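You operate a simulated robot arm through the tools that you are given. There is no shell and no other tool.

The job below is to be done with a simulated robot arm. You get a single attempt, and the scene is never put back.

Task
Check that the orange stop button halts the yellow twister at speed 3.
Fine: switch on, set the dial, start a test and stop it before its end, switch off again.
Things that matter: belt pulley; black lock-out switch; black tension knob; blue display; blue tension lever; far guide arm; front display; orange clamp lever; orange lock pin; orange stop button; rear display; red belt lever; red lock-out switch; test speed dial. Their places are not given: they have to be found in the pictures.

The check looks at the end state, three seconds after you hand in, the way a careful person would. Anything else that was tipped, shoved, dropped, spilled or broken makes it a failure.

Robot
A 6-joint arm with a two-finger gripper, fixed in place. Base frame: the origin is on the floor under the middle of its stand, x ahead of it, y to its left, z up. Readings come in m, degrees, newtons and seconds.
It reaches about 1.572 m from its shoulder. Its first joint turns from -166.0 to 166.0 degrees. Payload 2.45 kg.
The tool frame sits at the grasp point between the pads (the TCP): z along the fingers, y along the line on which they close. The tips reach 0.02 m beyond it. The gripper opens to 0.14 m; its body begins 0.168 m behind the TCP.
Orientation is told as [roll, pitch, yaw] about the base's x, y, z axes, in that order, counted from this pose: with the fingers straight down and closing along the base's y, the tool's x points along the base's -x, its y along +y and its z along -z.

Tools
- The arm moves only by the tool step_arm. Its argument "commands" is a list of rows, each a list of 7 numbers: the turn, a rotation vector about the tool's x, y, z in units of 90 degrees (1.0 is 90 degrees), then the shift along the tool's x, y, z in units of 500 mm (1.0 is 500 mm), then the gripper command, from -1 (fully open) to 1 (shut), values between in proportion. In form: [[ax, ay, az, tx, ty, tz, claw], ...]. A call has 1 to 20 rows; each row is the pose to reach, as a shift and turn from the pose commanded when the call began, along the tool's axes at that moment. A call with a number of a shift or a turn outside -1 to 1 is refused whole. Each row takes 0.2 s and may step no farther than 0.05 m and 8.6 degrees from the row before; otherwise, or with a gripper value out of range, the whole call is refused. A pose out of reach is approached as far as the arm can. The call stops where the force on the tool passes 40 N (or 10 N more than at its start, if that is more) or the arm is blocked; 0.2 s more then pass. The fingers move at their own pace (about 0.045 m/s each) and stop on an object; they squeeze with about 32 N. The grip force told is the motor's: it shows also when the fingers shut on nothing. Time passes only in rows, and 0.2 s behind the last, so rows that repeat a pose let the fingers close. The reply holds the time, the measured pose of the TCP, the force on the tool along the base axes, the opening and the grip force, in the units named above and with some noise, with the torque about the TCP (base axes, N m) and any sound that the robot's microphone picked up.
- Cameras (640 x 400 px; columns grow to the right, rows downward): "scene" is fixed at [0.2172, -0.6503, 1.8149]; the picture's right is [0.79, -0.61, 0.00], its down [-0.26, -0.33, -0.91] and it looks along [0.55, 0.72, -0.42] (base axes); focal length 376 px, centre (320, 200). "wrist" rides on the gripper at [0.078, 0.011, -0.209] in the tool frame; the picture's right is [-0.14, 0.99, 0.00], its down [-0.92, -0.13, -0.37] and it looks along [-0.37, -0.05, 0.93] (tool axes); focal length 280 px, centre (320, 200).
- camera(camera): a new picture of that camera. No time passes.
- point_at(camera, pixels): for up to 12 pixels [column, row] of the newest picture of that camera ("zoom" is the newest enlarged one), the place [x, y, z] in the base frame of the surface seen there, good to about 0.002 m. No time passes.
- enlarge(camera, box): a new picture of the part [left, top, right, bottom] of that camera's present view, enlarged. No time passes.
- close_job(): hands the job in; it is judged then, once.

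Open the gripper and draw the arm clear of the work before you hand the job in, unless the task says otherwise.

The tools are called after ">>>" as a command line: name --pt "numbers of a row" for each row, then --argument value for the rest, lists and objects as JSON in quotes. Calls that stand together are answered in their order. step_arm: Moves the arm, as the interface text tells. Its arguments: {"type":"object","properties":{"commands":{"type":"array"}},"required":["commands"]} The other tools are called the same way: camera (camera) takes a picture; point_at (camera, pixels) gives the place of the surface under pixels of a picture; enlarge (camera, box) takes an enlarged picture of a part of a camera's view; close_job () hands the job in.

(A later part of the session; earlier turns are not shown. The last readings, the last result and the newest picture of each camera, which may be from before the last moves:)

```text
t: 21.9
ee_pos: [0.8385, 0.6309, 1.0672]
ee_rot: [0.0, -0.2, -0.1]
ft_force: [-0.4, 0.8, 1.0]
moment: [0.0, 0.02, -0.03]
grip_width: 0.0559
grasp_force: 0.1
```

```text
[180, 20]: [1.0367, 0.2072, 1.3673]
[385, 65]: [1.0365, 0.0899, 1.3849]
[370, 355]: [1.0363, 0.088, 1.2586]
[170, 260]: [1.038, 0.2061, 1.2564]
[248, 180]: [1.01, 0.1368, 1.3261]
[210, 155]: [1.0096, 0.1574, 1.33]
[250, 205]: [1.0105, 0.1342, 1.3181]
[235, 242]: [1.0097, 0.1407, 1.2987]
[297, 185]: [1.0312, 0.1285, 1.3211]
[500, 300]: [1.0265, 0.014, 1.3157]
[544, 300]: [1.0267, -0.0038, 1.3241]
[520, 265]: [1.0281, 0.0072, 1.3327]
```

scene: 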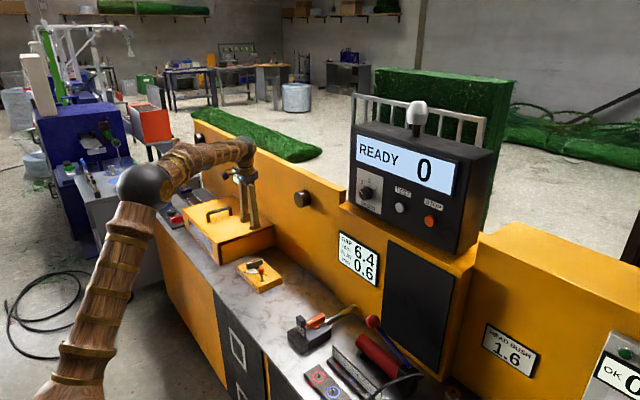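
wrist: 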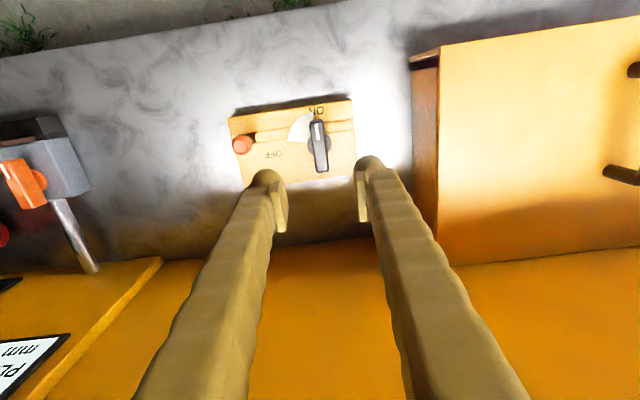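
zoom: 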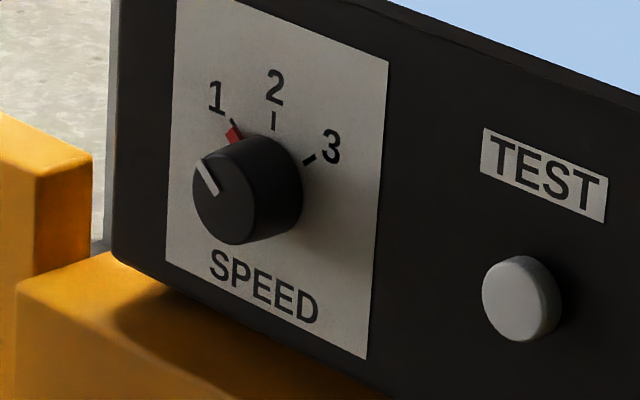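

Dial centre ≈ (y 0.149, z 1.313), front face x≈1.0095, diameter ≈33 mm; pointer is on 1 (≈+48°) and 3 sits ≈−50°. I first back away and raise to a clear spot.

>>> step_arm --pt "0 0 0 0.0348 -0.0575 -0.0615 -0.2" --pt "0 0 0 0.0695 -0.115 -0.123 -0.2" --pt "0 0 0 0.1043 -0.1725 -0.1845 -0.2" --pt "0 0 0 0.139 -0.23 -0.246 -0.2" --pt "0 0 0 0.1738 -0.2875 -0.3075 -0.2" --pt "0 0 0 0.2085 -0.345 -0.369 -0.2" --pt "0 0 0 0.2433 -0.4025 -0.4305 -0.2" --pt "0 0 0 0.278 -0.46 -0.492 -0.2"

>>> step_arm --pt "0 -0.0833 0 -0.025 -0.0418 0 -0.2" --pt "0 -0.1667 0 -0.05 -0.0837 0 -0.2" --pt "0 -0.25 0 -0.075 -0.1255 0 -0.2" --pt "0 -0.3333 0 -0.1 -0.1673 0 -0.2" --pt "0 -0.4167 0 -0.125 -0.2092 0 -0.2" --pt "0 -0.5 0 -0.15 -0.251 0 -0.2" --pt "0 -0.5833 0 -0.175 -0.2928 0 -0.2" --pt "0 -0.6667 0 -0.2 -0.3347 0 -0.2" --pt "0 -0.75 0 -0.225 -0.3765 0 -0.2" --pt "0 -0.8333 0 -0.25 -0.4183 0 -0.2" --pt "0 -0.9167 0 -0.275 -0.4602 0 -0.2" --pt "0 -1.0 0 -0.3 -0.502 0 -0.2"

>>> camera --camera "wrist"

>>> camera --camera "scene"

```text
t: 23.7
ee_pos: [0.6997, 0.3991, 1.3144]
ee_rot: [0.0, -0.3, 0.0]
ft_force: [0.4, 1.2, 0.6]
moment: [-0.02, 0.05, -0.01]
grip_width: 0.084
grasp_force: 0.1
```

```text
t: 26.3
ee_pos: [0.8487, 0.1463, 1.3143]
ee_rot: [132.1, -89.6, -132.3]
ft_force: [-0.3, 0.3, -0.2]
moment: [0.01, 0.03, -0.1]
grip_width: 0.0841
grasp_force: 0.1
```

```text
taken
```

wrist: 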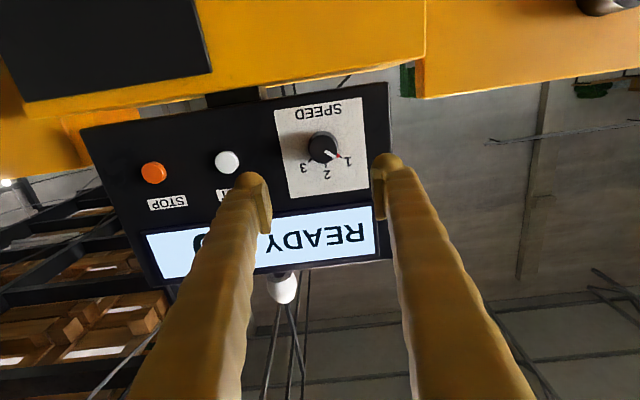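

```text
taken
```

scene: 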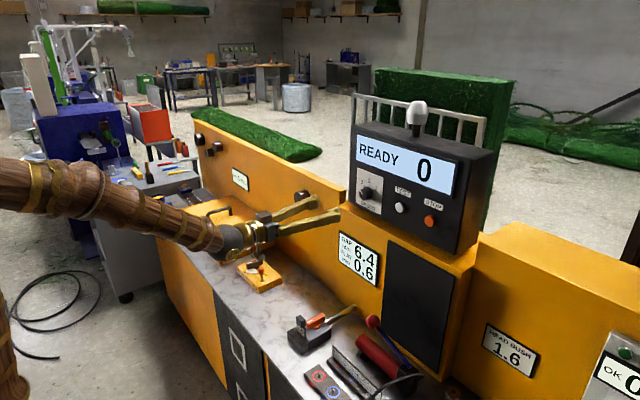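

The tool now points at the panel. I measure the dial and buttons through the wrist camera.

>>> enlarge --camera "wrist" --box '[270, 85, 380, 205]'

>>> point_at --camera "wrist" --pixels '[[153, 173], [227, 162], [322, 147], [345, 155], [322, 166], [298, 157], [310, 148], [335, 145], [322, 135], [324, 158], [240, 120], [280, 185]]'

```text
3.33 times, centred on (325, 145) of wrist
```

zoom: 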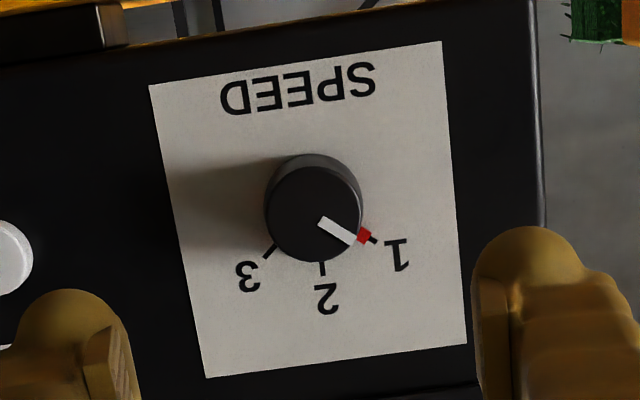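

```text
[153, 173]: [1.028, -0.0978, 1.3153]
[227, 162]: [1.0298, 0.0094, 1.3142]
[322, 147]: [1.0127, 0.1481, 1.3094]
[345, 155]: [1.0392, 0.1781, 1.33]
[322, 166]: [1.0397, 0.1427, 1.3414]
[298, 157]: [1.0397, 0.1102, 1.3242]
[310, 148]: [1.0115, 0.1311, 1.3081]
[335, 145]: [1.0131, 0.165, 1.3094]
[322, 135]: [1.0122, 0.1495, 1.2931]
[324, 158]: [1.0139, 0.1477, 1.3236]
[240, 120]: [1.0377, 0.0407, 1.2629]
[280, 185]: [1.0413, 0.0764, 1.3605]
```

Measure the dial face and ticks in the enlarged picture for exact centre and angles.

>>> point_at --camera "zoom" --pixels '[[266, 215], [358, 205], [310, 170], [318, 258], [322, 220], [350, 240], [313, 213], [376, 241], [268, 252], [323, 270], [362, 235], [340, 250]]'

>>> enlarge --camera "wrist" --box '[110, 110, 300, 230]'

>>> point_at --camera "zoom" --pixels '[[145, 210], [395, 173], [145, 180], [145, 238], [395, 145], [395, 200], [110, 212], [180, 205], [360, 178], [430, 168], [200, 180], [300, 190]]'

```text
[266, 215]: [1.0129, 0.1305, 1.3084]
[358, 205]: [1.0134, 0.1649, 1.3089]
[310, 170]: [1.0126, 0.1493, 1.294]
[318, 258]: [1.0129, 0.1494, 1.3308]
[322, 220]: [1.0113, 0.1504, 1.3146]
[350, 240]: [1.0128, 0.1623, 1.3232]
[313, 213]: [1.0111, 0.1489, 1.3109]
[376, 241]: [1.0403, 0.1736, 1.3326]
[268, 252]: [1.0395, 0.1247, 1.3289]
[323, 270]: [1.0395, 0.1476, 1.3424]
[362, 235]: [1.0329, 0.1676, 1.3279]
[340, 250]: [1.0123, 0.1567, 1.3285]
```

```text
3.33 times, centred on (205, 170) of wrist
```

zoom: 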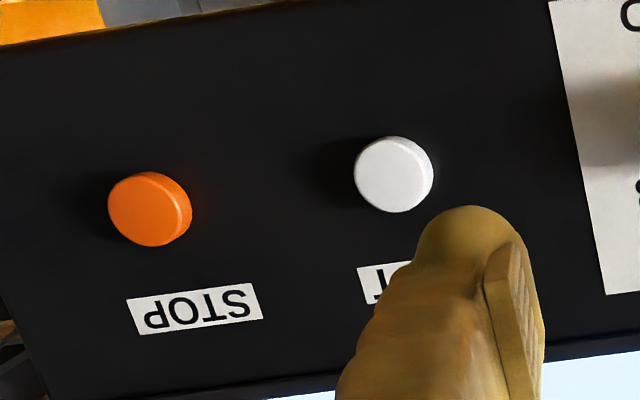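

```text
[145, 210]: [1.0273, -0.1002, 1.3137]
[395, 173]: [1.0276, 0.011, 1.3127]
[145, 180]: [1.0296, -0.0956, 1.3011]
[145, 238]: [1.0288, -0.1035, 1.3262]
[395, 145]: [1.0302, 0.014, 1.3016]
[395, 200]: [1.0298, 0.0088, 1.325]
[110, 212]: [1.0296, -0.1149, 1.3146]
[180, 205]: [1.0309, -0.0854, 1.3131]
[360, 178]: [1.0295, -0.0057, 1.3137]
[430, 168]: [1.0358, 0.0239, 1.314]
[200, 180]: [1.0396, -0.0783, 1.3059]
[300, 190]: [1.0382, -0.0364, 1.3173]
```

Dial centre (y 0.148, z 1.312), radius 17.5 mm; pointer at ≈51°, 3 at ≈−50°. I pre-rotate the gripper −50° about its axis while centring in front of the dial, so a +100° turn remains comfortable.

>>> step_arm --pt "0 0 -0.08 0.001 0.0005 0.024 0" --pt "0 0 -0.16 0.002 0.001 0.048 0" --pt "0 0 -0.24 0.003 0.0015 0.072 0" --pt "0 0 -0.32 0.004 0.002 0.096 0" --pt "0 0 -0.4 0.0046 0.0025 0.12 0" --pt "0 0 -0.48 0.0046 0.003 0.144 0" --pt "0 0 -0.556 0.0046 0.0034 0.162 0" --pt "0 0 -0.556 0.0046 0.0034 0.162 0"

>>> camera --camera "wrist"

>>> enlarge --camera "scene" --box '[280, 120, 460, 240]'

```text
t: 28.1
ee_pos: [0.9291, 0.15, 1.3109]
ee_rot: [-90.3, -39.9, 90.1]
ft_force: [-0.1, -0.1, 0.0]
moment: [0.01, -0.02, -0.01]
grip_width: 0.07
grasp_force: 0.0
```

```text
taken
```

wrist: 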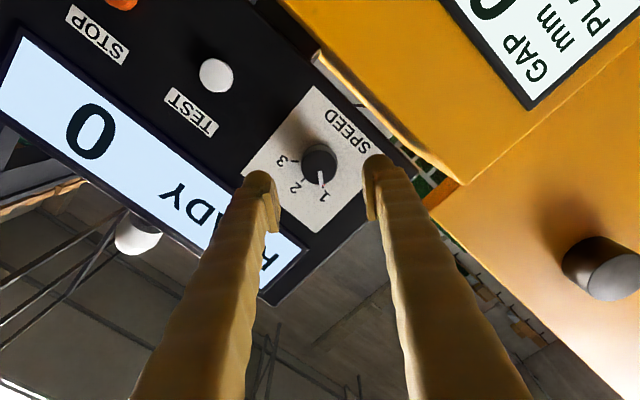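

```text
3.33 times, centred on (370, 180) of scene
```

zoom: 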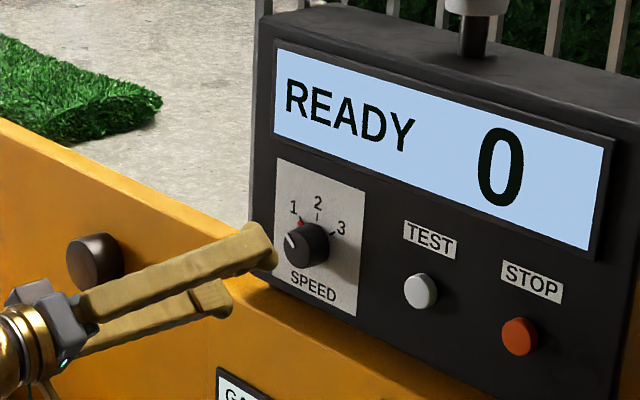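

I re-measure the dial centre from this closer view before approaching.

>>> enlarge --camera "wrist" --box '[270, 120, 370, 220]'

>>> point_at --camera "wrist" --pixels '[[303, 167], [336, 163], [318, 150], [322, 184], [320, 167], [306, 157], [333, 175], [331, 153], [308, 178]]'

```text
4.00 times, centred on (320, 170) of wrist
```

zoom: 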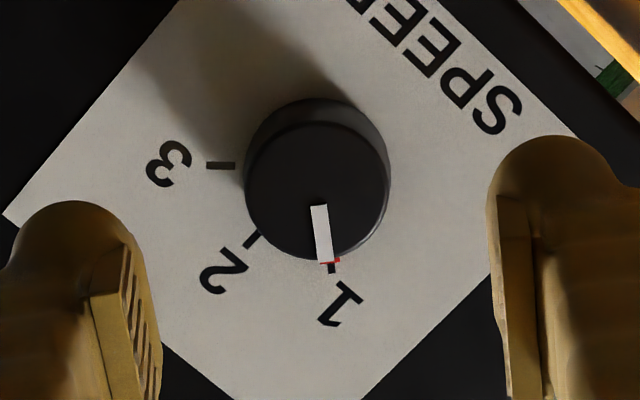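

```text
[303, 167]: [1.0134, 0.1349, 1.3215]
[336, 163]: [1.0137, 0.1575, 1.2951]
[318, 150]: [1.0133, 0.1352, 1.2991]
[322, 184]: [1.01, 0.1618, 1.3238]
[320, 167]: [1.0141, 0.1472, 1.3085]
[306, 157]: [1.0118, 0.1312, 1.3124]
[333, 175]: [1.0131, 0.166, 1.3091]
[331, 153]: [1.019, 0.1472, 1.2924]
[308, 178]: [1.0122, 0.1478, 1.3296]
```

Centre ≈ (0.148, 1.311), 2 mm from the axis. Approach to tips at x≈1.029 with that correction.

>>> step_arm --pt "0 0 0 0.003 -0.0026 0.04 0" --pt "0 0 0 0.003 -0.0026 0.08 0" --pt "0 0 0 0.003 -0.0026 0.11 0" --pt "0 0 0 0.003 -0.0026 0.13 0" --pt "0 0 0 0.003 -0.0026 0.15 0" --pt "0 0 0 0.003 -0.0026 0.16 0" --pt "0 0 0 0.003 -0.0026 0.16 0"

>>> camera --camera "wrist"

>>> enlarge --camera "scene" --box '[310, 150, 420, 240]'

```text
t: 29.7
ee_pos: [1.0087, 0.1478, 1.3113]
ee_rot: [-90.3, -40.0, 90.2]
ft_force: [0.4, -0.9, 0.3]
moment: [0.06, 0.02, 0.0]
grip_width: 0.07
grasp_force: 0.0
```

```text
taken
```

wrist: 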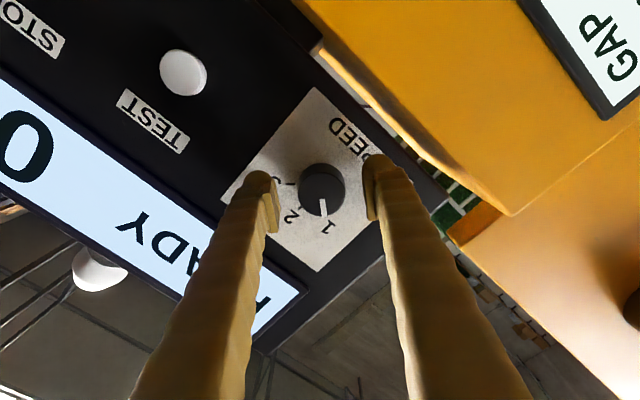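

```text
4.44 times, centred on (365, 195) of scene
```

zoom: 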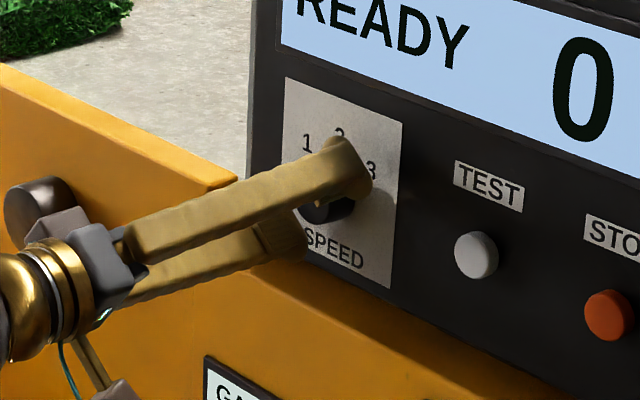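

The fingers straddle the dial symmetrically. Close on it.

>>> step_arm --pt "0 0 0 0 0 0 0.4" --pt "0 0 0 0 0 0 0.6" --pt "0 0 0 0 0 0 1" --pt "0 0 0 0 0 0 1"

>>> camera --camera "wrist"

```text
t: 30.7
ee_pos: [1.0082, 0.1476, 1.3103]
ee_rot: [-90.1, -40.0, 90.2]
ft_force: [-0.3, 9.7, -7.7]
moment: [-0.01, 0.03, 0.17]
grip_width: 0.0384
grasp_force: 39.5
```

```text
taken
```

wrist: 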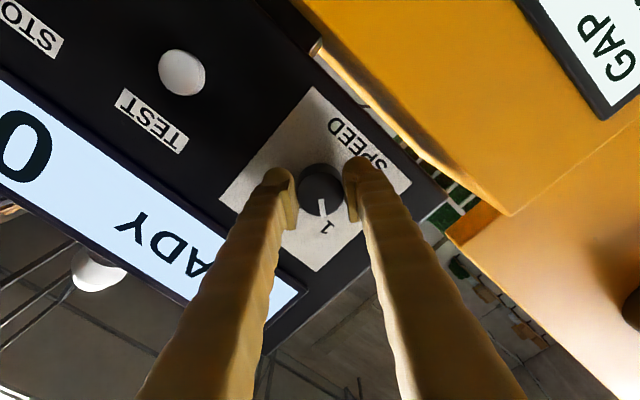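

Gripped at 38 mm with small side load. Rotate clockwise (+tool z) 50° first and check.

>>> step_arm --pt "0 0 0.08 0 0 0 1" --pt "0 0 0.16 0 0 0 1" --pt "0 0 0.24 0 0 0 1" --pt "0 0 0.32 0 0 0 1" --pt "0 0 0.4 0 0 0 1" --pt "0 0 0.48 0 0 0 1" --pt "0 0 0.556 0 0 0 1"

>>> camera --camera "wrist"

>>> enlarge --camera "scene" --box '[310, 120, 460, 240]'

```text
t: 32.1
ee_pos: [1.0093, 0.1493, 1.3103]
ee_rot: [-90.5, -79.2, 90.5]
ft_force: [-1.7, 4.9, 1.8]
moment: [-0.02, -0.07, 0.08]
grip_width: 0.0379
grasp_force: 45.0
stopped in row 6: the force on the tool passed its limit at 41 N (the readings are from after the stop); the commanded pose is now the measured one
```

```text
taken
```

wrist: 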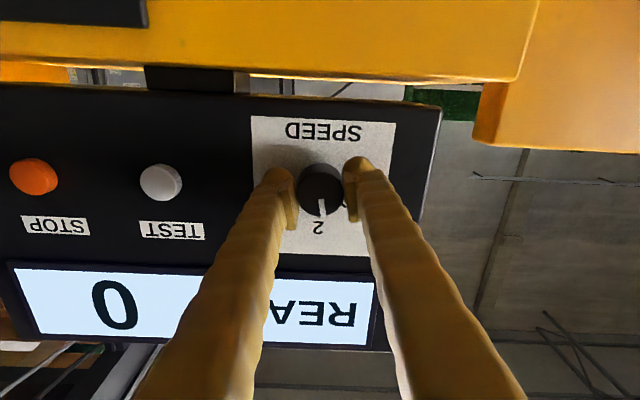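

```text
3.33 times, centred on (385, 180) of scene
```

zoom: 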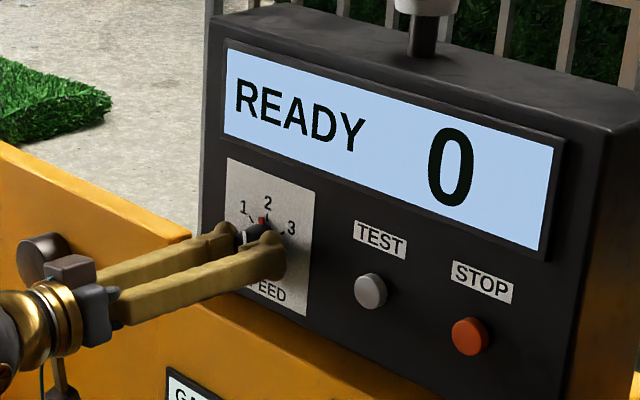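

It turned 39° before a brief force stop; now loads are small. I look at the pointer closely.

>>> enlarge --camera "wrist" --box '[270, 110, 400, 250]'

>>> enlarge --camera "scene" --box '[350, 170, 400, 220]'

```text
2.86 times, centred on (335, 180) of wrist
```

zoom: 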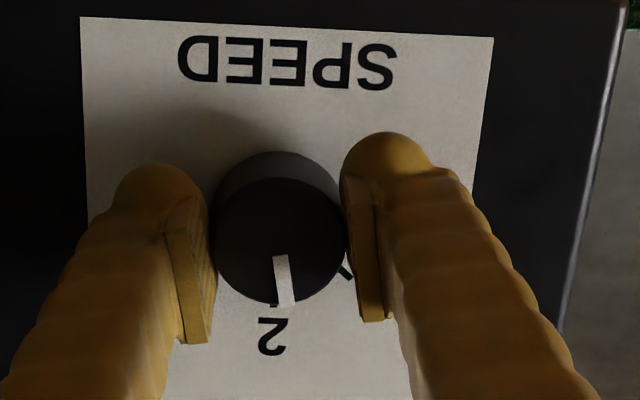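

```text
8.00 times, centred on (375, 195) of scene
```

zoom: 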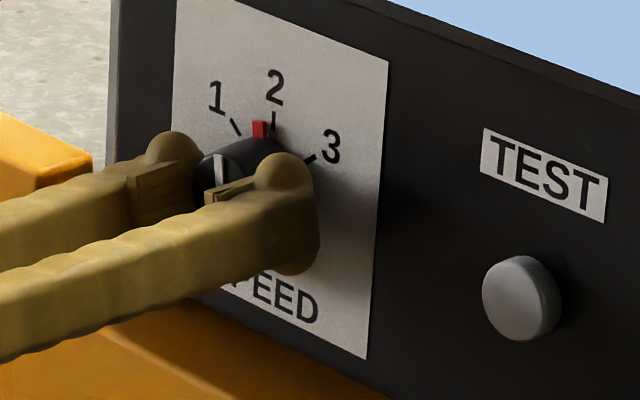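

Pointer is ≈10° short of 2 and follows the gripper. Continue the turn another ~60° toward 3.

>>> step_arm --pt "0 0 0.07 0 0 0 1" --pt "0 0 0.14 0 0 0 1" --pt "0 0 0.21 0 0 0 1" --pt "0 0 0.28 0 0 0 1" --pt "0 0 0.35 0 0 0 1"

>>> enlarge --camera "scene" --box '[350, 170, 400, 220]'

```text
t: 33.0
ee_pos: [1.0102, 0.1513, 1.3111]
ee_rot: [87.1, -78.6, -88.5]
ft_force: [5.1, -6.8, 0.3]
moment: [-0.02, -0.38, -0.22]
grip_width: 0.0378
grasp_force: 44.9
out of reach, approached as far as the arm can: row 4
stopped in row 4: the force on the tool passed its limit at 65 N (the readings are from after the stop); the commanded pose is now the measured one
```

```text
8.00 times, centred on (375, 195) of scene
```

zoom: 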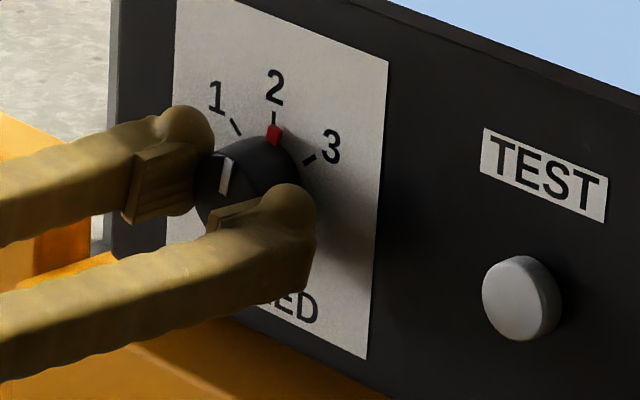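

The arm reports a reach limit near this roll; the pointer is about at 2. I release, back out, and will regrasp with a fresh roll for the second step.

>>> step_arm --pt "0 0 0 0 0 0 0.3" --pt "0 0 0 0 0 0 0" --pt "0 0 0 0 0 0 0" --pt "0 0 0 0 0 0 0" --pt "0 0 0 0 0 -0.04 0" --pt "0 0 0 0 0 -0.1 0" --pt "0 0 0 0 0 -0.16 0"

>>> camera --camera "wrist"

>>> camera --camera "scene"

>>> enlarge --camera "scene" --box '[350, 170, 400, 220]'

```text
t: 34.6
ee_pos: [0.9283, 0.1533, 1.3104]
ee_rot: [86.9, -78.6, -88.3]
ft_force: [-0.3, -0.4, 0.4]
moment: [-0.02, -0.04, 0.01]
grip_width: 0.0703
grasp_force: 0.1
```

```text
taken
```

wrist: 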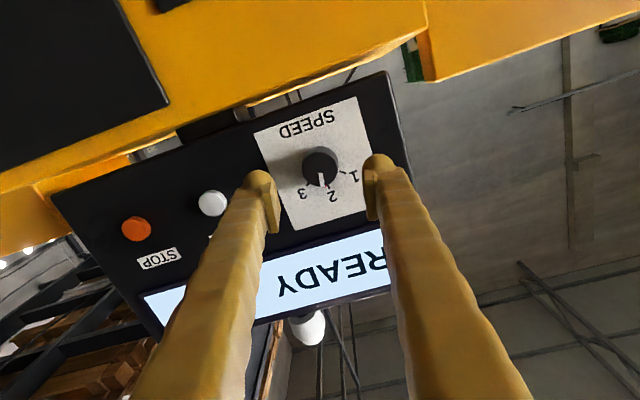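

```text
taken
```

scene: 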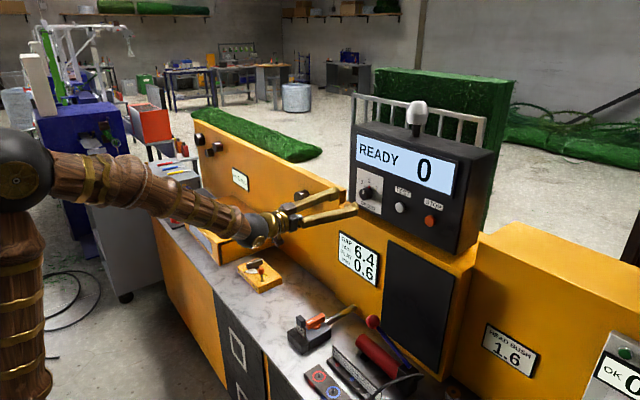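

```text
8.00 times, centred on (375, 195) of scene
```

zoom: 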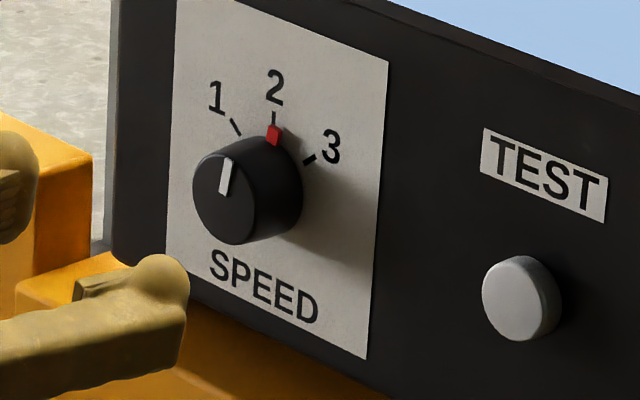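

The pointer stays at 2 (slightly past). First correct the small tilt (~1.3°) of the tool, then roll back −61° and recentre for a second grip.

>>> step_arm --pt "-0.0157 -0.004 0 0 0 0 0" --pt "-0.0157 -0.004 0 0 0 0 0"

>>> step_arm --pt "0 0 -0.08 0 0 0 0" --pt "0 0 -0.16 0 0 0 0" --pt "0 0 -0.24 0 0 0 0" --pt "0 0 -0.32 0 0 0 0" --pt "0 0 -0.4 0 0 0 0" --pt "0 0 -0.48 0 0 0 0" --pt "0 0 -0.56 0 0 0 0" --pt "0 0 -0.64 0 0 0 0" --pt "0 0 -0.7 0 0 0 0" --pt "0 0 -0.7 0 0 0 0"

>>> camera --camera "wrist"

```text
t: 35.2
ee_pos: [0.9287, 0.1572, 1.3143]
ee_rot: [89.0, -79.0, -89.4]
ft_force: [-1.0, 0.4, -0.1]
moment: [0.01, 0.02, -0.02]
grip_width: 0.0699
grasp_force: 0.1
out of reach, approached as far as the arm can: row 1, 2
```

```text
t: 37.4
ee_pos: [0.928, 0.1567, 1.3145]
ee_rot: [-90.2, -38.3, 90.1]
ft_force: [0.3, 1.1, -0.1]
moment: [0.02, -0.03, 0.03]
grip_width: 0.0701
grasp_force: 0.0
```

```text
taken
```

wrist: 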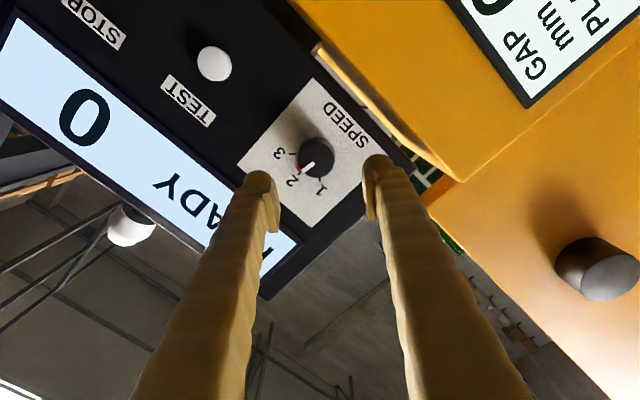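

Roll is now −51.7°. I enlarge to measure the pointer angle and dial centre.

>>> enlarge --camera "wrist" --box '[270, 110, 370, 210]'

>>> point_at --camera "zoom" --pixels '[[310, 200], [318, 192], [285, 222], [297, 210], [270, 240], [265, 230], [250, 190], [245, 180], [322, 250], [385, 180], [315, 125], [262, 185]]'

```text
4.00 times, centred on (320, 160) of wrist
```

zoom: 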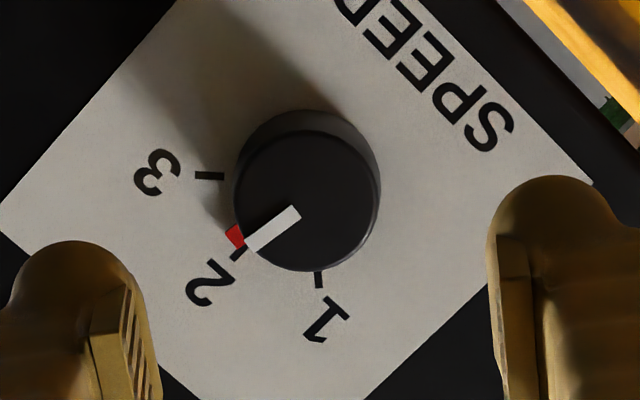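

```text
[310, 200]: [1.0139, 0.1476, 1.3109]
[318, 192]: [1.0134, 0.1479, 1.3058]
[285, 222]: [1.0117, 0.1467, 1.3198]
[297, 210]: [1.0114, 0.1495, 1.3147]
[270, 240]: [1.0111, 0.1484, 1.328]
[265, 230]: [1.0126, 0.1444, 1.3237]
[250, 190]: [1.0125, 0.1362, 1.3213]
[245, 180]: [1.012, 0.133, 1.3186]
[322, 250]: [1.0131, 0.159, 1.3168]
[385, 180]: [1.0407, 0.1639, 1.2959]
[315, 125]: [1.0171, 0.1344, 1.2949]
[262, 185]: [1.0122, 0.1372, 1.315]
```

Pointer is ≈8° past 2, so ≈42° remain to 3. Recentre and approach the dial again.

>>> step_arm --pt "0 0 0 0.0164 -0.004 0.01 0" --pt "0 0 0 0.0164 -0.004 0.06 0" --pt "0 0 0 0.0164 -0.004 0.1 0" --pt "0 0 0 0.0164 -0.004 0.13 0" --pt "0 0 0 0.0164 -0.004 0.15 0" --pt "0 0 0 0.0164 -0.004 0.162 0" --pt "0 0 0 0.0164 -0.004 0.162 0"

>>> step_arm --pt "0 0 0 0 0 0 0.4" --pt "0 0 0 0 0 0 0.6" --pt "0 0 0 0 0 0 1" --pt "0 0 0 0 0 0 1"

>>> camera --camera "wrist"

```text
t: 39.0
ee_pos: [1.0094, 0.1481, 1.3112]
ee_rot: [-90.0, -38.5, 90.1]
ft_force: [-0.2, 0.1, -0.3]
moment: [0.0, 0.0, 0.02]
grip_width: 0.0699
grasp_force: 0.1
```

```text
t: 40.0
ee_pos: [1.0088, 0.1478, 1.3115]
ee_rot: [-90.1, -38.4, 90.0]
ft_force: [2.6, -0.2, -0.1]
moment: [0.01, -0.05, 0.05]
grip_width: 0.0384
grasp_force: 39.4
```

```text
taken
```

wrist: 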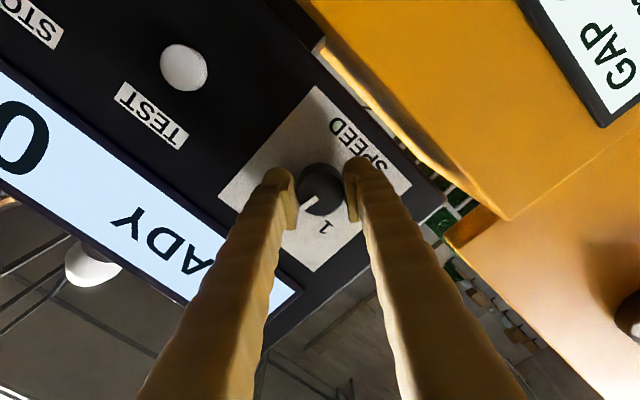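

Gripped with almost no side load. Turn +40° and check.

>>> step_arm --pt "0 0 0.07 0 0 0 1" --pt "0 0 0.14 0 0 0 1" --pt "0 0 0.21 0 0 0 1" --pt "0 0 0.28 0 0 0 1" --pt "0 0 0.35 0 0 0 1" --pt "0 0 0.42 0 0 0 1"

>>> enlarge --camera "scene" --box '[350, 170, 400, 220]'

>>> camera --camera "wrist"

```text
t: 41.4
ee_pos: [1.0087, 0.1495, 1.3096]
ee_rot: [-90.2, -76.3, 90.2]
ft_force: [-30.2, -7.6, -4.0]
moment: [0.02, -0.02, -0.09]
grip_width: 0.0379
grasp_force: 44.8
```

```text
8.00 times, centred on (375, 195) of scene
```

zoom: 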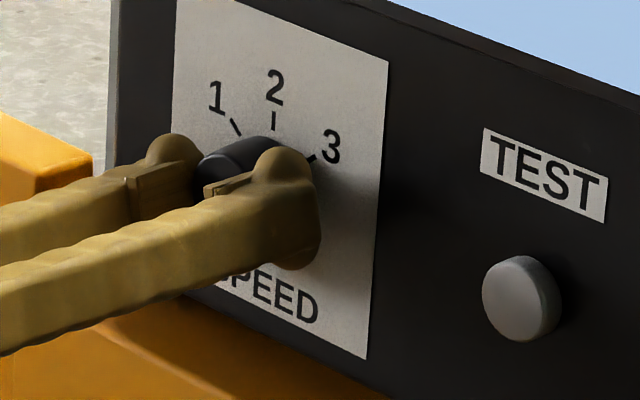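

```text
taken
```

wrist: 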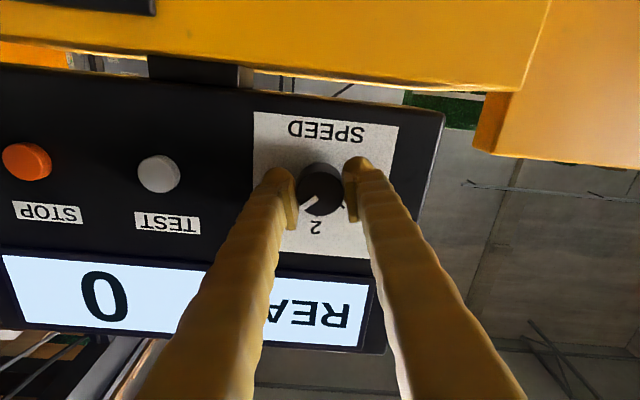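

Rotated 38°. Let me enlarge to see the pointer relative to tick 3.

>>> enlarge --camera "wrist" --box '[260, 110, 390, 250]'

>>> point_at --camera "zoom" --pixels '[[290, 235], [270, 258], [262, 268], [280, 245]]'

```text
2.86 times, centred on (325, 180) of wrist
```

zoom: 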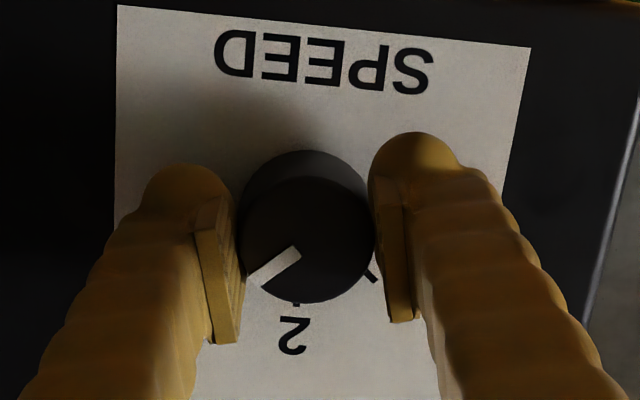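

```text
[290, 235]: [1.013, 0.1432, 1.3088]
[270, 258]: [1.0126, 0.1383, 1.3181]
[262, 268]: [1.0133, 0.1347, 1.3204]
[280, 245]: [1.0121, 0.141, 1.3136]
```

Pointer is at ≈52–54° to the right, i.e. on tick 3. Release, back out and verify.

>>> step_arm --pt "0 0 0 0 0 0 0.3" --pt "0 0 0 0 0 0 0" --pt "0 0 0 0 0 0 0" --pt "0 0 0 0 0 0 0" --pt "0 0 0 0 0 -0.04 0" --pt "0 0 0 0 0 -0.1 0" --pt "0 0 0 0 0 -0.16 0"

>>> camera --camera "wrist"

>>> enlarge --camera "scene" --box '[350, 170, 400, 220]'

>>> enlarge --camera "wrist" --box '[260, 100, 390, 220]'

```text
t: 43.0
ee_pos: [0.9293, 0.1511, 1.3098]
ee_rot: [-90.2, -76.3, 90.3]
ft_force: [0.1, -0.6, 0.2]
moment: [-0.01, -0.04, 0.03]
grip_width: 0.0702
grasp_force: 0.1
```

```text
taken
```

wrist: 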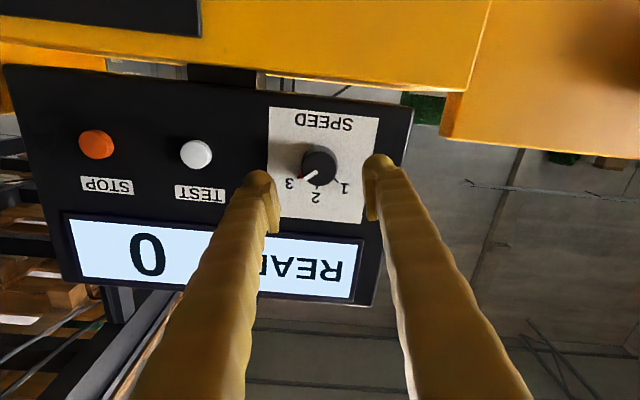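

```text
8.00 times, centred on (375, 195) of scene
```

zoom: 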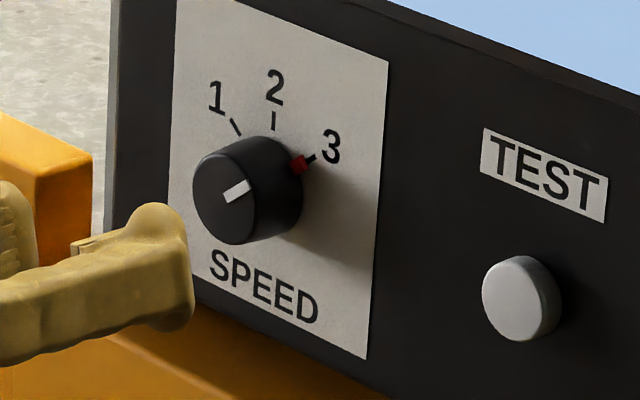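

```text
3.33 times, centred on (325, 160) of wrist
```

zoom: 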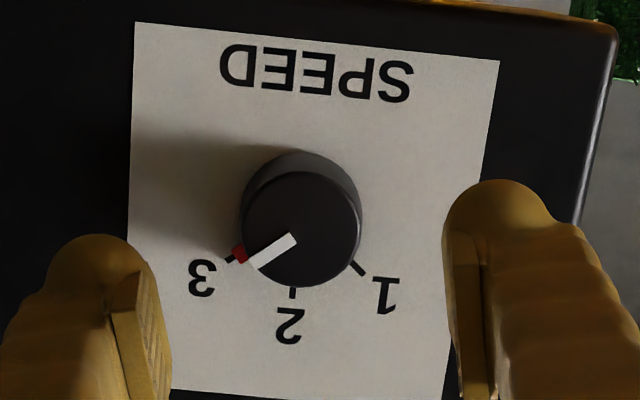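

The pointer's red tab is exactly on tick 3. Now measure the TEST and STOP buttons again from this view.

>>> enlarge --camera "wrist" --box '[70, 110, 230, 210]'

>>> point_at --camera "zoom" --pixels '[[105, 140], [60, 150], [140, 145], [100, 110], [100, 178], [505, 178], [450, 185], [550, 175], [502, 140], [502, 220], [300, 180], [30, 180]]'

```text
4.00 times, centred on (150, 160) of wrist
```

zoom: 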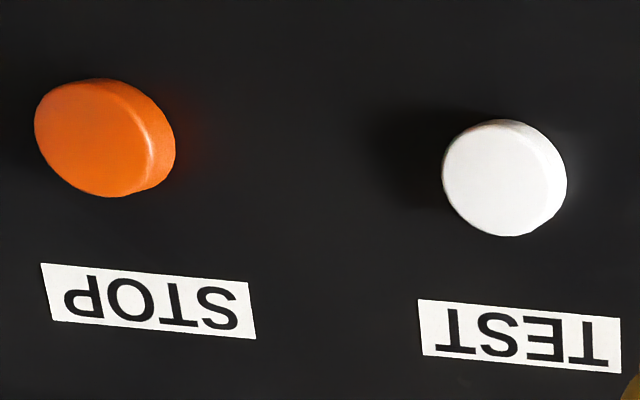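

```text
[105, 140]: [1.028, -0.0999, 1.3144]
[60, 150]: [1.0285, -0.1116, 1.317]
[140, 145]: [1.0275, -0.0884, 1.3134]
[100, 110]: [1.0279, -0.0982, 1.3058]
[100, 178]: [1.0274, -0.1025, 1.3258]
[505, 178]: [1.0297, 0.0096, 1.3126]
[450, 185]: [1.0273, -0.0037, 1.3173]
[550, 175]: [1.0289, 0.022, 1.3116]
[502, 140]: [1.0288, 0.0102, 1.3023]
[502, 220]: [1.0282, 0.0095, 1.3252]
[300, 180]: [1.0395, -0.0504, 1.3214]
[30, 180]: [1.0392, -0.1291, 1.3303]
```

STOP centre ≈ (−0.102, 1.315), TEST ≈ (0.006, 1.315), faces at x≈1.0275. Close the fingers and move in front of TEST with tips ~28 mm off.

>>> step_arm --pt "0 0 0 0.0147 -0.0711 0 0.5" --pt "0 0 0 0.0293 -0.1422 0 1" --pt "0 0 0 0.044 -0.2133 0 1" --pt "0 0 0 0.0586 -0.2844 0 1" --pt "0 0 0 0.0586 -0.2844 0.04 1" --pt "0 0 0 0.0586 -0.2844 0.102 1" --pt "0 0 0 0.0586 -0.2844 0.102 1"

>>> camera --camera "wrist"

>>> enlarge --camera "scene" --box '[330, 120, 480, 240]'

```text
t: 44.6
ee_pos: [0.9826, 0.0401, 1.3245]
ee_rot: [-86.2, -76.2, 82.5]
ft_force: [0.6, -0.2, 0.9]
moment: [-0.02, 0.01, 0.0]
grip_width: 0.0
grasp_force: 29.0
out of reach, approached as far as the arm can: row 2, 3, 4, 5, 6, 7
```

```text
taken
```

wrist: 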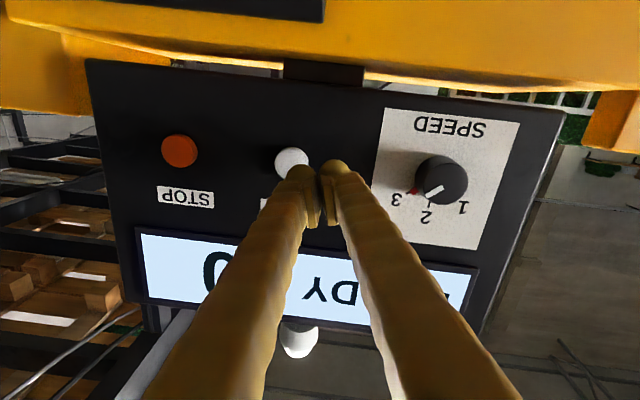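

```text
3.33 times, centred on (405, 180) of scene
```

zoom: 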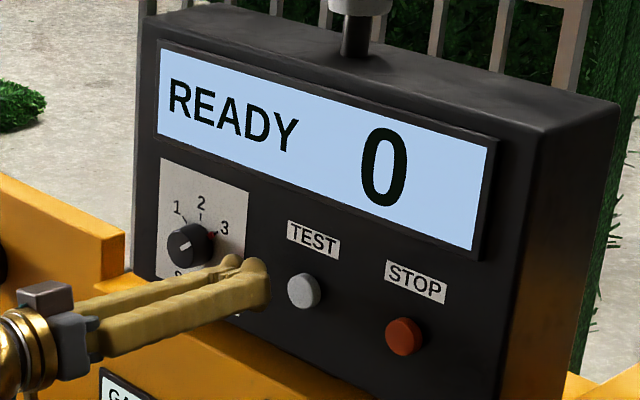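

The arm reached only y≈0.040 because pointing straight at the panel near straight-ahead runs the wrist into its limits. I'll back off and tilt the tool 45° down (a better wrist posture), then push the button with the closed fingertips moving along +x.

>>> step_arm --pt "-0.0169 0.0693 -0.0047 -0.0048 0.0148 -0.0247 1" --pt "-0.0337 0.1386 -0.0094 -0.0097 0.0297 -0.0494 1" --pt "-0.0506 0.2079 -0.0141 -0.0145 0.0445 -0.0741 1" --pt "-0.0674 0.2771 -0.0189 -0.0193 0.0593 -0.0989 1" --pt "-0.0843 0.3464 -0.0236 -0.0241 0.0741 -0.1236 1" --pt "-0.1011 0.4157 -0.0283 -0.029 0.089 -0.1483 1" --pt "-0.118 0.485 -0.033 -0.0338 0.1038 -0.173 1" --pt "-0.118 0.485 -0.033 -0.0338 0.1038 -0.173 1"

>>> camera --camera "wrist"

>>> camera --camera "scene"

```text
t: 46.4
ee_pos: [0.8957, 0.1031, 1.3329]
ee_rot: [-16.3, -41.7, 18.4]
ft_force: [0.0, 0.0, 0.5]
moment: [-0.04, -0.01, 0.01]
grip_width: 0.0
grasp_force: 29.4
out of reach, approached as far as the arm can: row 4, 5
```

```text
taken
```

wrist: 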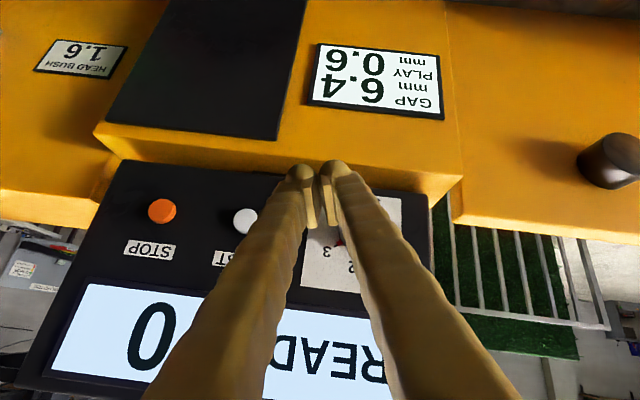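

```text
taken
```

scene: 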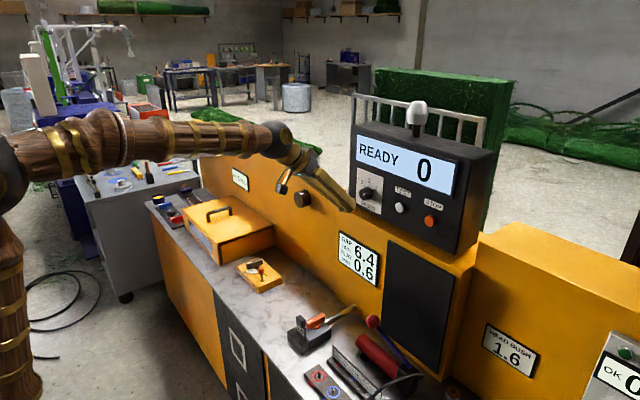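

Posture now fine and in reach. I square up the orientation to a pure 45° pitch.

>>> step_arm --pt "-0.02 -0.0074 0.076 0 0 0 1" --pt "-0.0399 -0.0148 0.1521 0 0 0 1" --pt "-0.0399 -0.0148 0.1521 0 0 0 1"

```text
t: 47.2
ee_pos: [0.8971, 0.1024, 1.3316]
ee_rot: [-0.1, -45.0, -0.1]
ft_force: [0.3, 0.3, -0.1]
moment: [0.0, 0.02, -0.02]
grip_width: 0.0
grasp_force: 29.3
```

Orientation is clean [0,−45,0]. Move in front of TEST at (0.96, 0.006, 1.321).

>>> step_arm --pt "0 0 0 -0.0185 -0.0482 0.026 1" --pt "0 0 0 -0.0371 -0.0964 0.0521 1" --pt "0 0 0 -0.0556 -0.1446 0.0781 1" --pt "0 0 0 -0.0741 -0.1928 0.1041 1" --pt "0 0 0 -0.0741 -0.1928 0.1041 1"

>>> camera --camera "wrist"

>>> enlarge --camera "scene" --box '[330, 120, 480, 240]'

```text
t: 48.4
ee_pos: [0.959, 0.0066, 1.3205]
ee_rot: [-0.2, -44.9, 0.0]
ft_force: [-0.3, -0.4, 0.2]
moment: [0.01, -0.03, 0.02]
grip_width: 0.0
grasp_force: 29.4
```

```text
taken
```

wrist: 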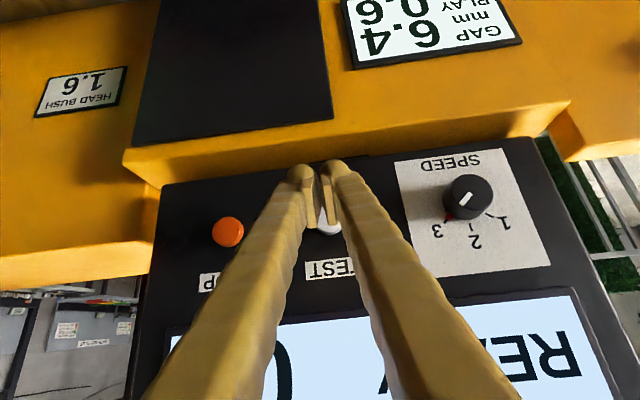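

```text
3.33 times, centred on (405, 180) of scene
```

zoom: 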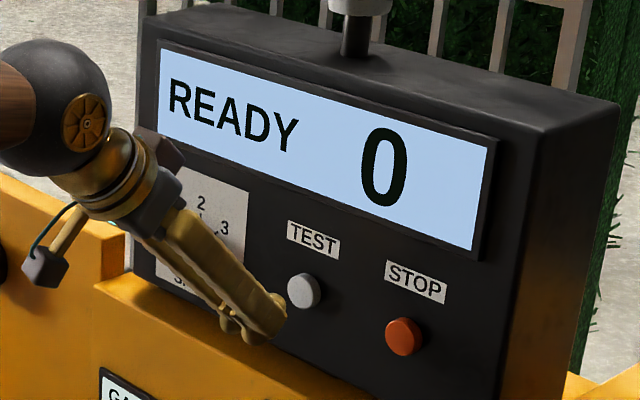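

Fingers are lined up with TEST (visible between them at (328,220)). I check where the fingertips actually are before pressing.

>>> point_at --camera "wrist" --pixels '[[300, 168], [338, 163], [312, 200], [330, 195], [328, 225], [301, 176], [338, 172]]'

>>> point_at --camera "zoom" --pixels '[[270, 315], [285, 318], [258, 340], [230, 325], [280, 300], [303, 290]]'

```text
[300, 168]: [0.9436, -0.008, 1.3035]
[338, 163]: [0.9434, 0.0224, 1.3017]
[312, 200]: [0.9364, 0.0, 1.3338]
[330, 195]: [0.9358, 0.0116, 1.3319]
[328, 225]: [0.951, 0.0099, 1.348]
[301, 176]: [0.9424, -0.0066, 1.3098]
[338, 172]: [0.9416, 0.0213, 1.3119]
```

```text
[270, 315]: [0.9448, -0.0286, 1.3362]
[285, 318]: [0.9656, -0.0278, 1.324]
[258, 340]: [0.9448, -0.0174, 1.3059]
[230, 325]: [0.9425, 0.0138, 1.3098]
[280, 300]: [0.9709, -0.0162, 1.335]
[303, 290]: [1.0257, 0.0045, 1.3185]
```

Each fingertip bulb sits ≈15 mm off the centre line, so I press with a single finger: put the +y finger on TEST (TCP y≈−0.009) at z≈1.316, tips still clear at TCP x≈0.984.

>>> step_arm --pt "0 0 0 -0.0145 -0.0156 0.0208 1" --pt "0 0 0 -0.029 -0.0312 0.0417 1" --pt "0 0 0 -0.029 -0.0312 0.0417 1"

>>> camera --camera "wrist"

>>> enlarge --camera "scene" --box '[350, 150, 470, 240]'

```text
t: 49.2
ee_pos: [0.9838, -0.0105, 1.3172]
ee_rot: [-0.1, -45.0, 0.0]
ft_force: [0.0, -0.6, 0.0]
moment: [-0.01, -0.02, -0.02]
grip_width: 0.0
grasp_force: 29.7
```

```text
taken
```

wrist: 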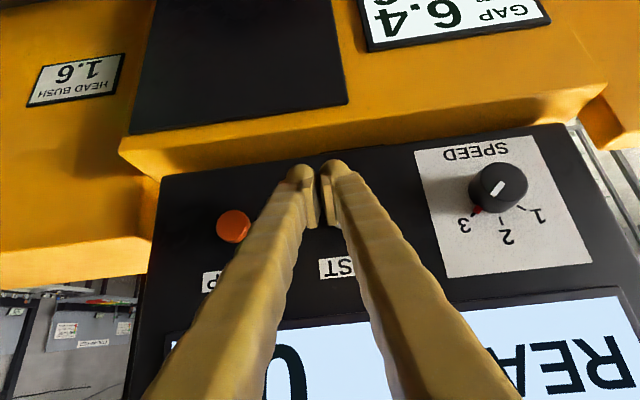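

```text
4.44 times, centred on (410, 195) of scene
```

zoom: 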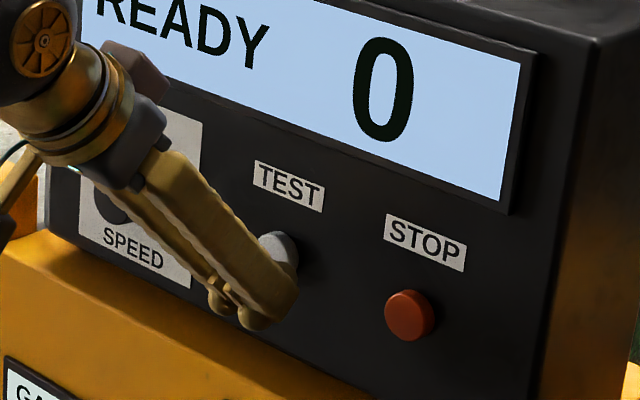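

The +y finger is right in front of TEST. Advance slowly in +x toward contact.

>>> step_arm --pt "0 0 0 -0.0113 0 0.0113 1" --pt "0 0 0 -0.0198 0 0.0198 1" --pt "0 0 0 -0.0226 0 0.0226 1"

>>> enlarge --camera "scene" --box '[350, 130, 470, 240]'

```text
t: 50.0
ee_pos: [1.0012, -0.0084, 1.3167]
ee_rot: [-0.2, -44.9, 0.0]
ft_force: [0.0, 0.5, 0.4]
moment: [0.03, -0.04, 0.0]
grip_width: 0.0
grasp_force: 29.2
```

```text
3.64 times, centred on (410, 185) of scene
```

zoom: 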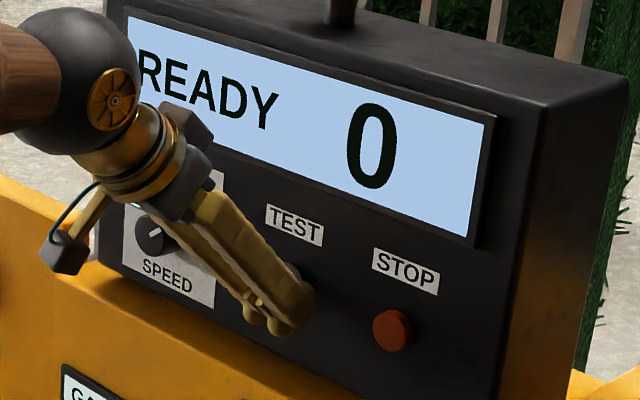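

No contact yet at x=1.001. Continue in 2 mm rows.

>>> step_arm --pt "0 0 0 -0.0028 0 0.0028 1" --pt "0 0 0 -0.0057 0 0.0057 1" --pt "0 0 0 -0.0085 0 0.0085 1"

>>> enlarge --camera "scene" --box '[350, 130, 470, 240]'

```text
t: 50.8
ee_pos: [1.0059, -0.0102, 1.3163]
ee_rot: [-0.2, -45.0, 0.0]
ft_force: [-0.4, -0.3, -0.7]
moment: [0.02, -0.03, -0.04]
grip_width: 0.0002
grasp_force: 29.5
```

```text
3.64 times, centred on (410, 185) of scene
```

zoom: 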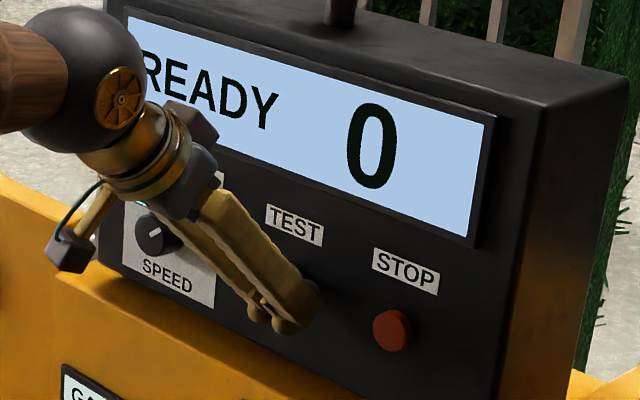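

Still no contact at x=1.006; continue in 2 mm rows.

>>> step_arm --pt "0 0 0 -0.0028 0 0.0028 1" --pt "0 0 0 -0.0057 0 0.0057 1"

>>> enlarge --camera "scene" --box '[350, 130, 470, 240]'

>>> camera --camera "wrist"

```text
t: 51.4
ee_pos: [1.011, -0.01, 1.3178]
ee_rot: [-0.2, -44.9, 0.0]
ft_force: [-10.1, -0.2, -0.1]
moment: [-0.05, -0.02, 0.12]
grip_width: 0.0
grasp_force: 29.1
heard: click
```

```text
3.64 times, centred on (410, 185) of scene
```

zoom: 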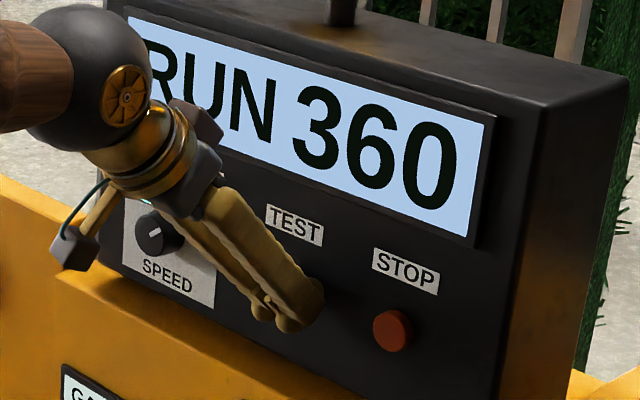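

```text
taken
```

wrist: 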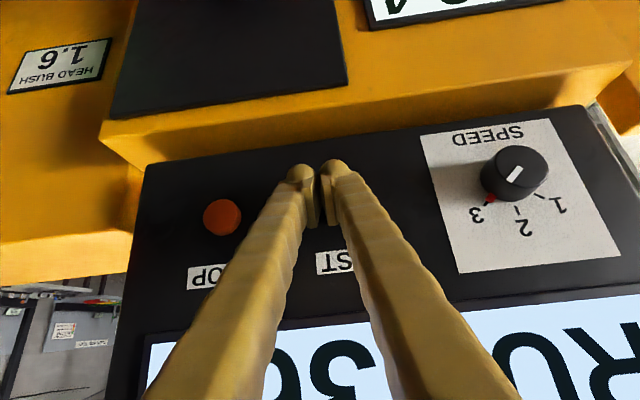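

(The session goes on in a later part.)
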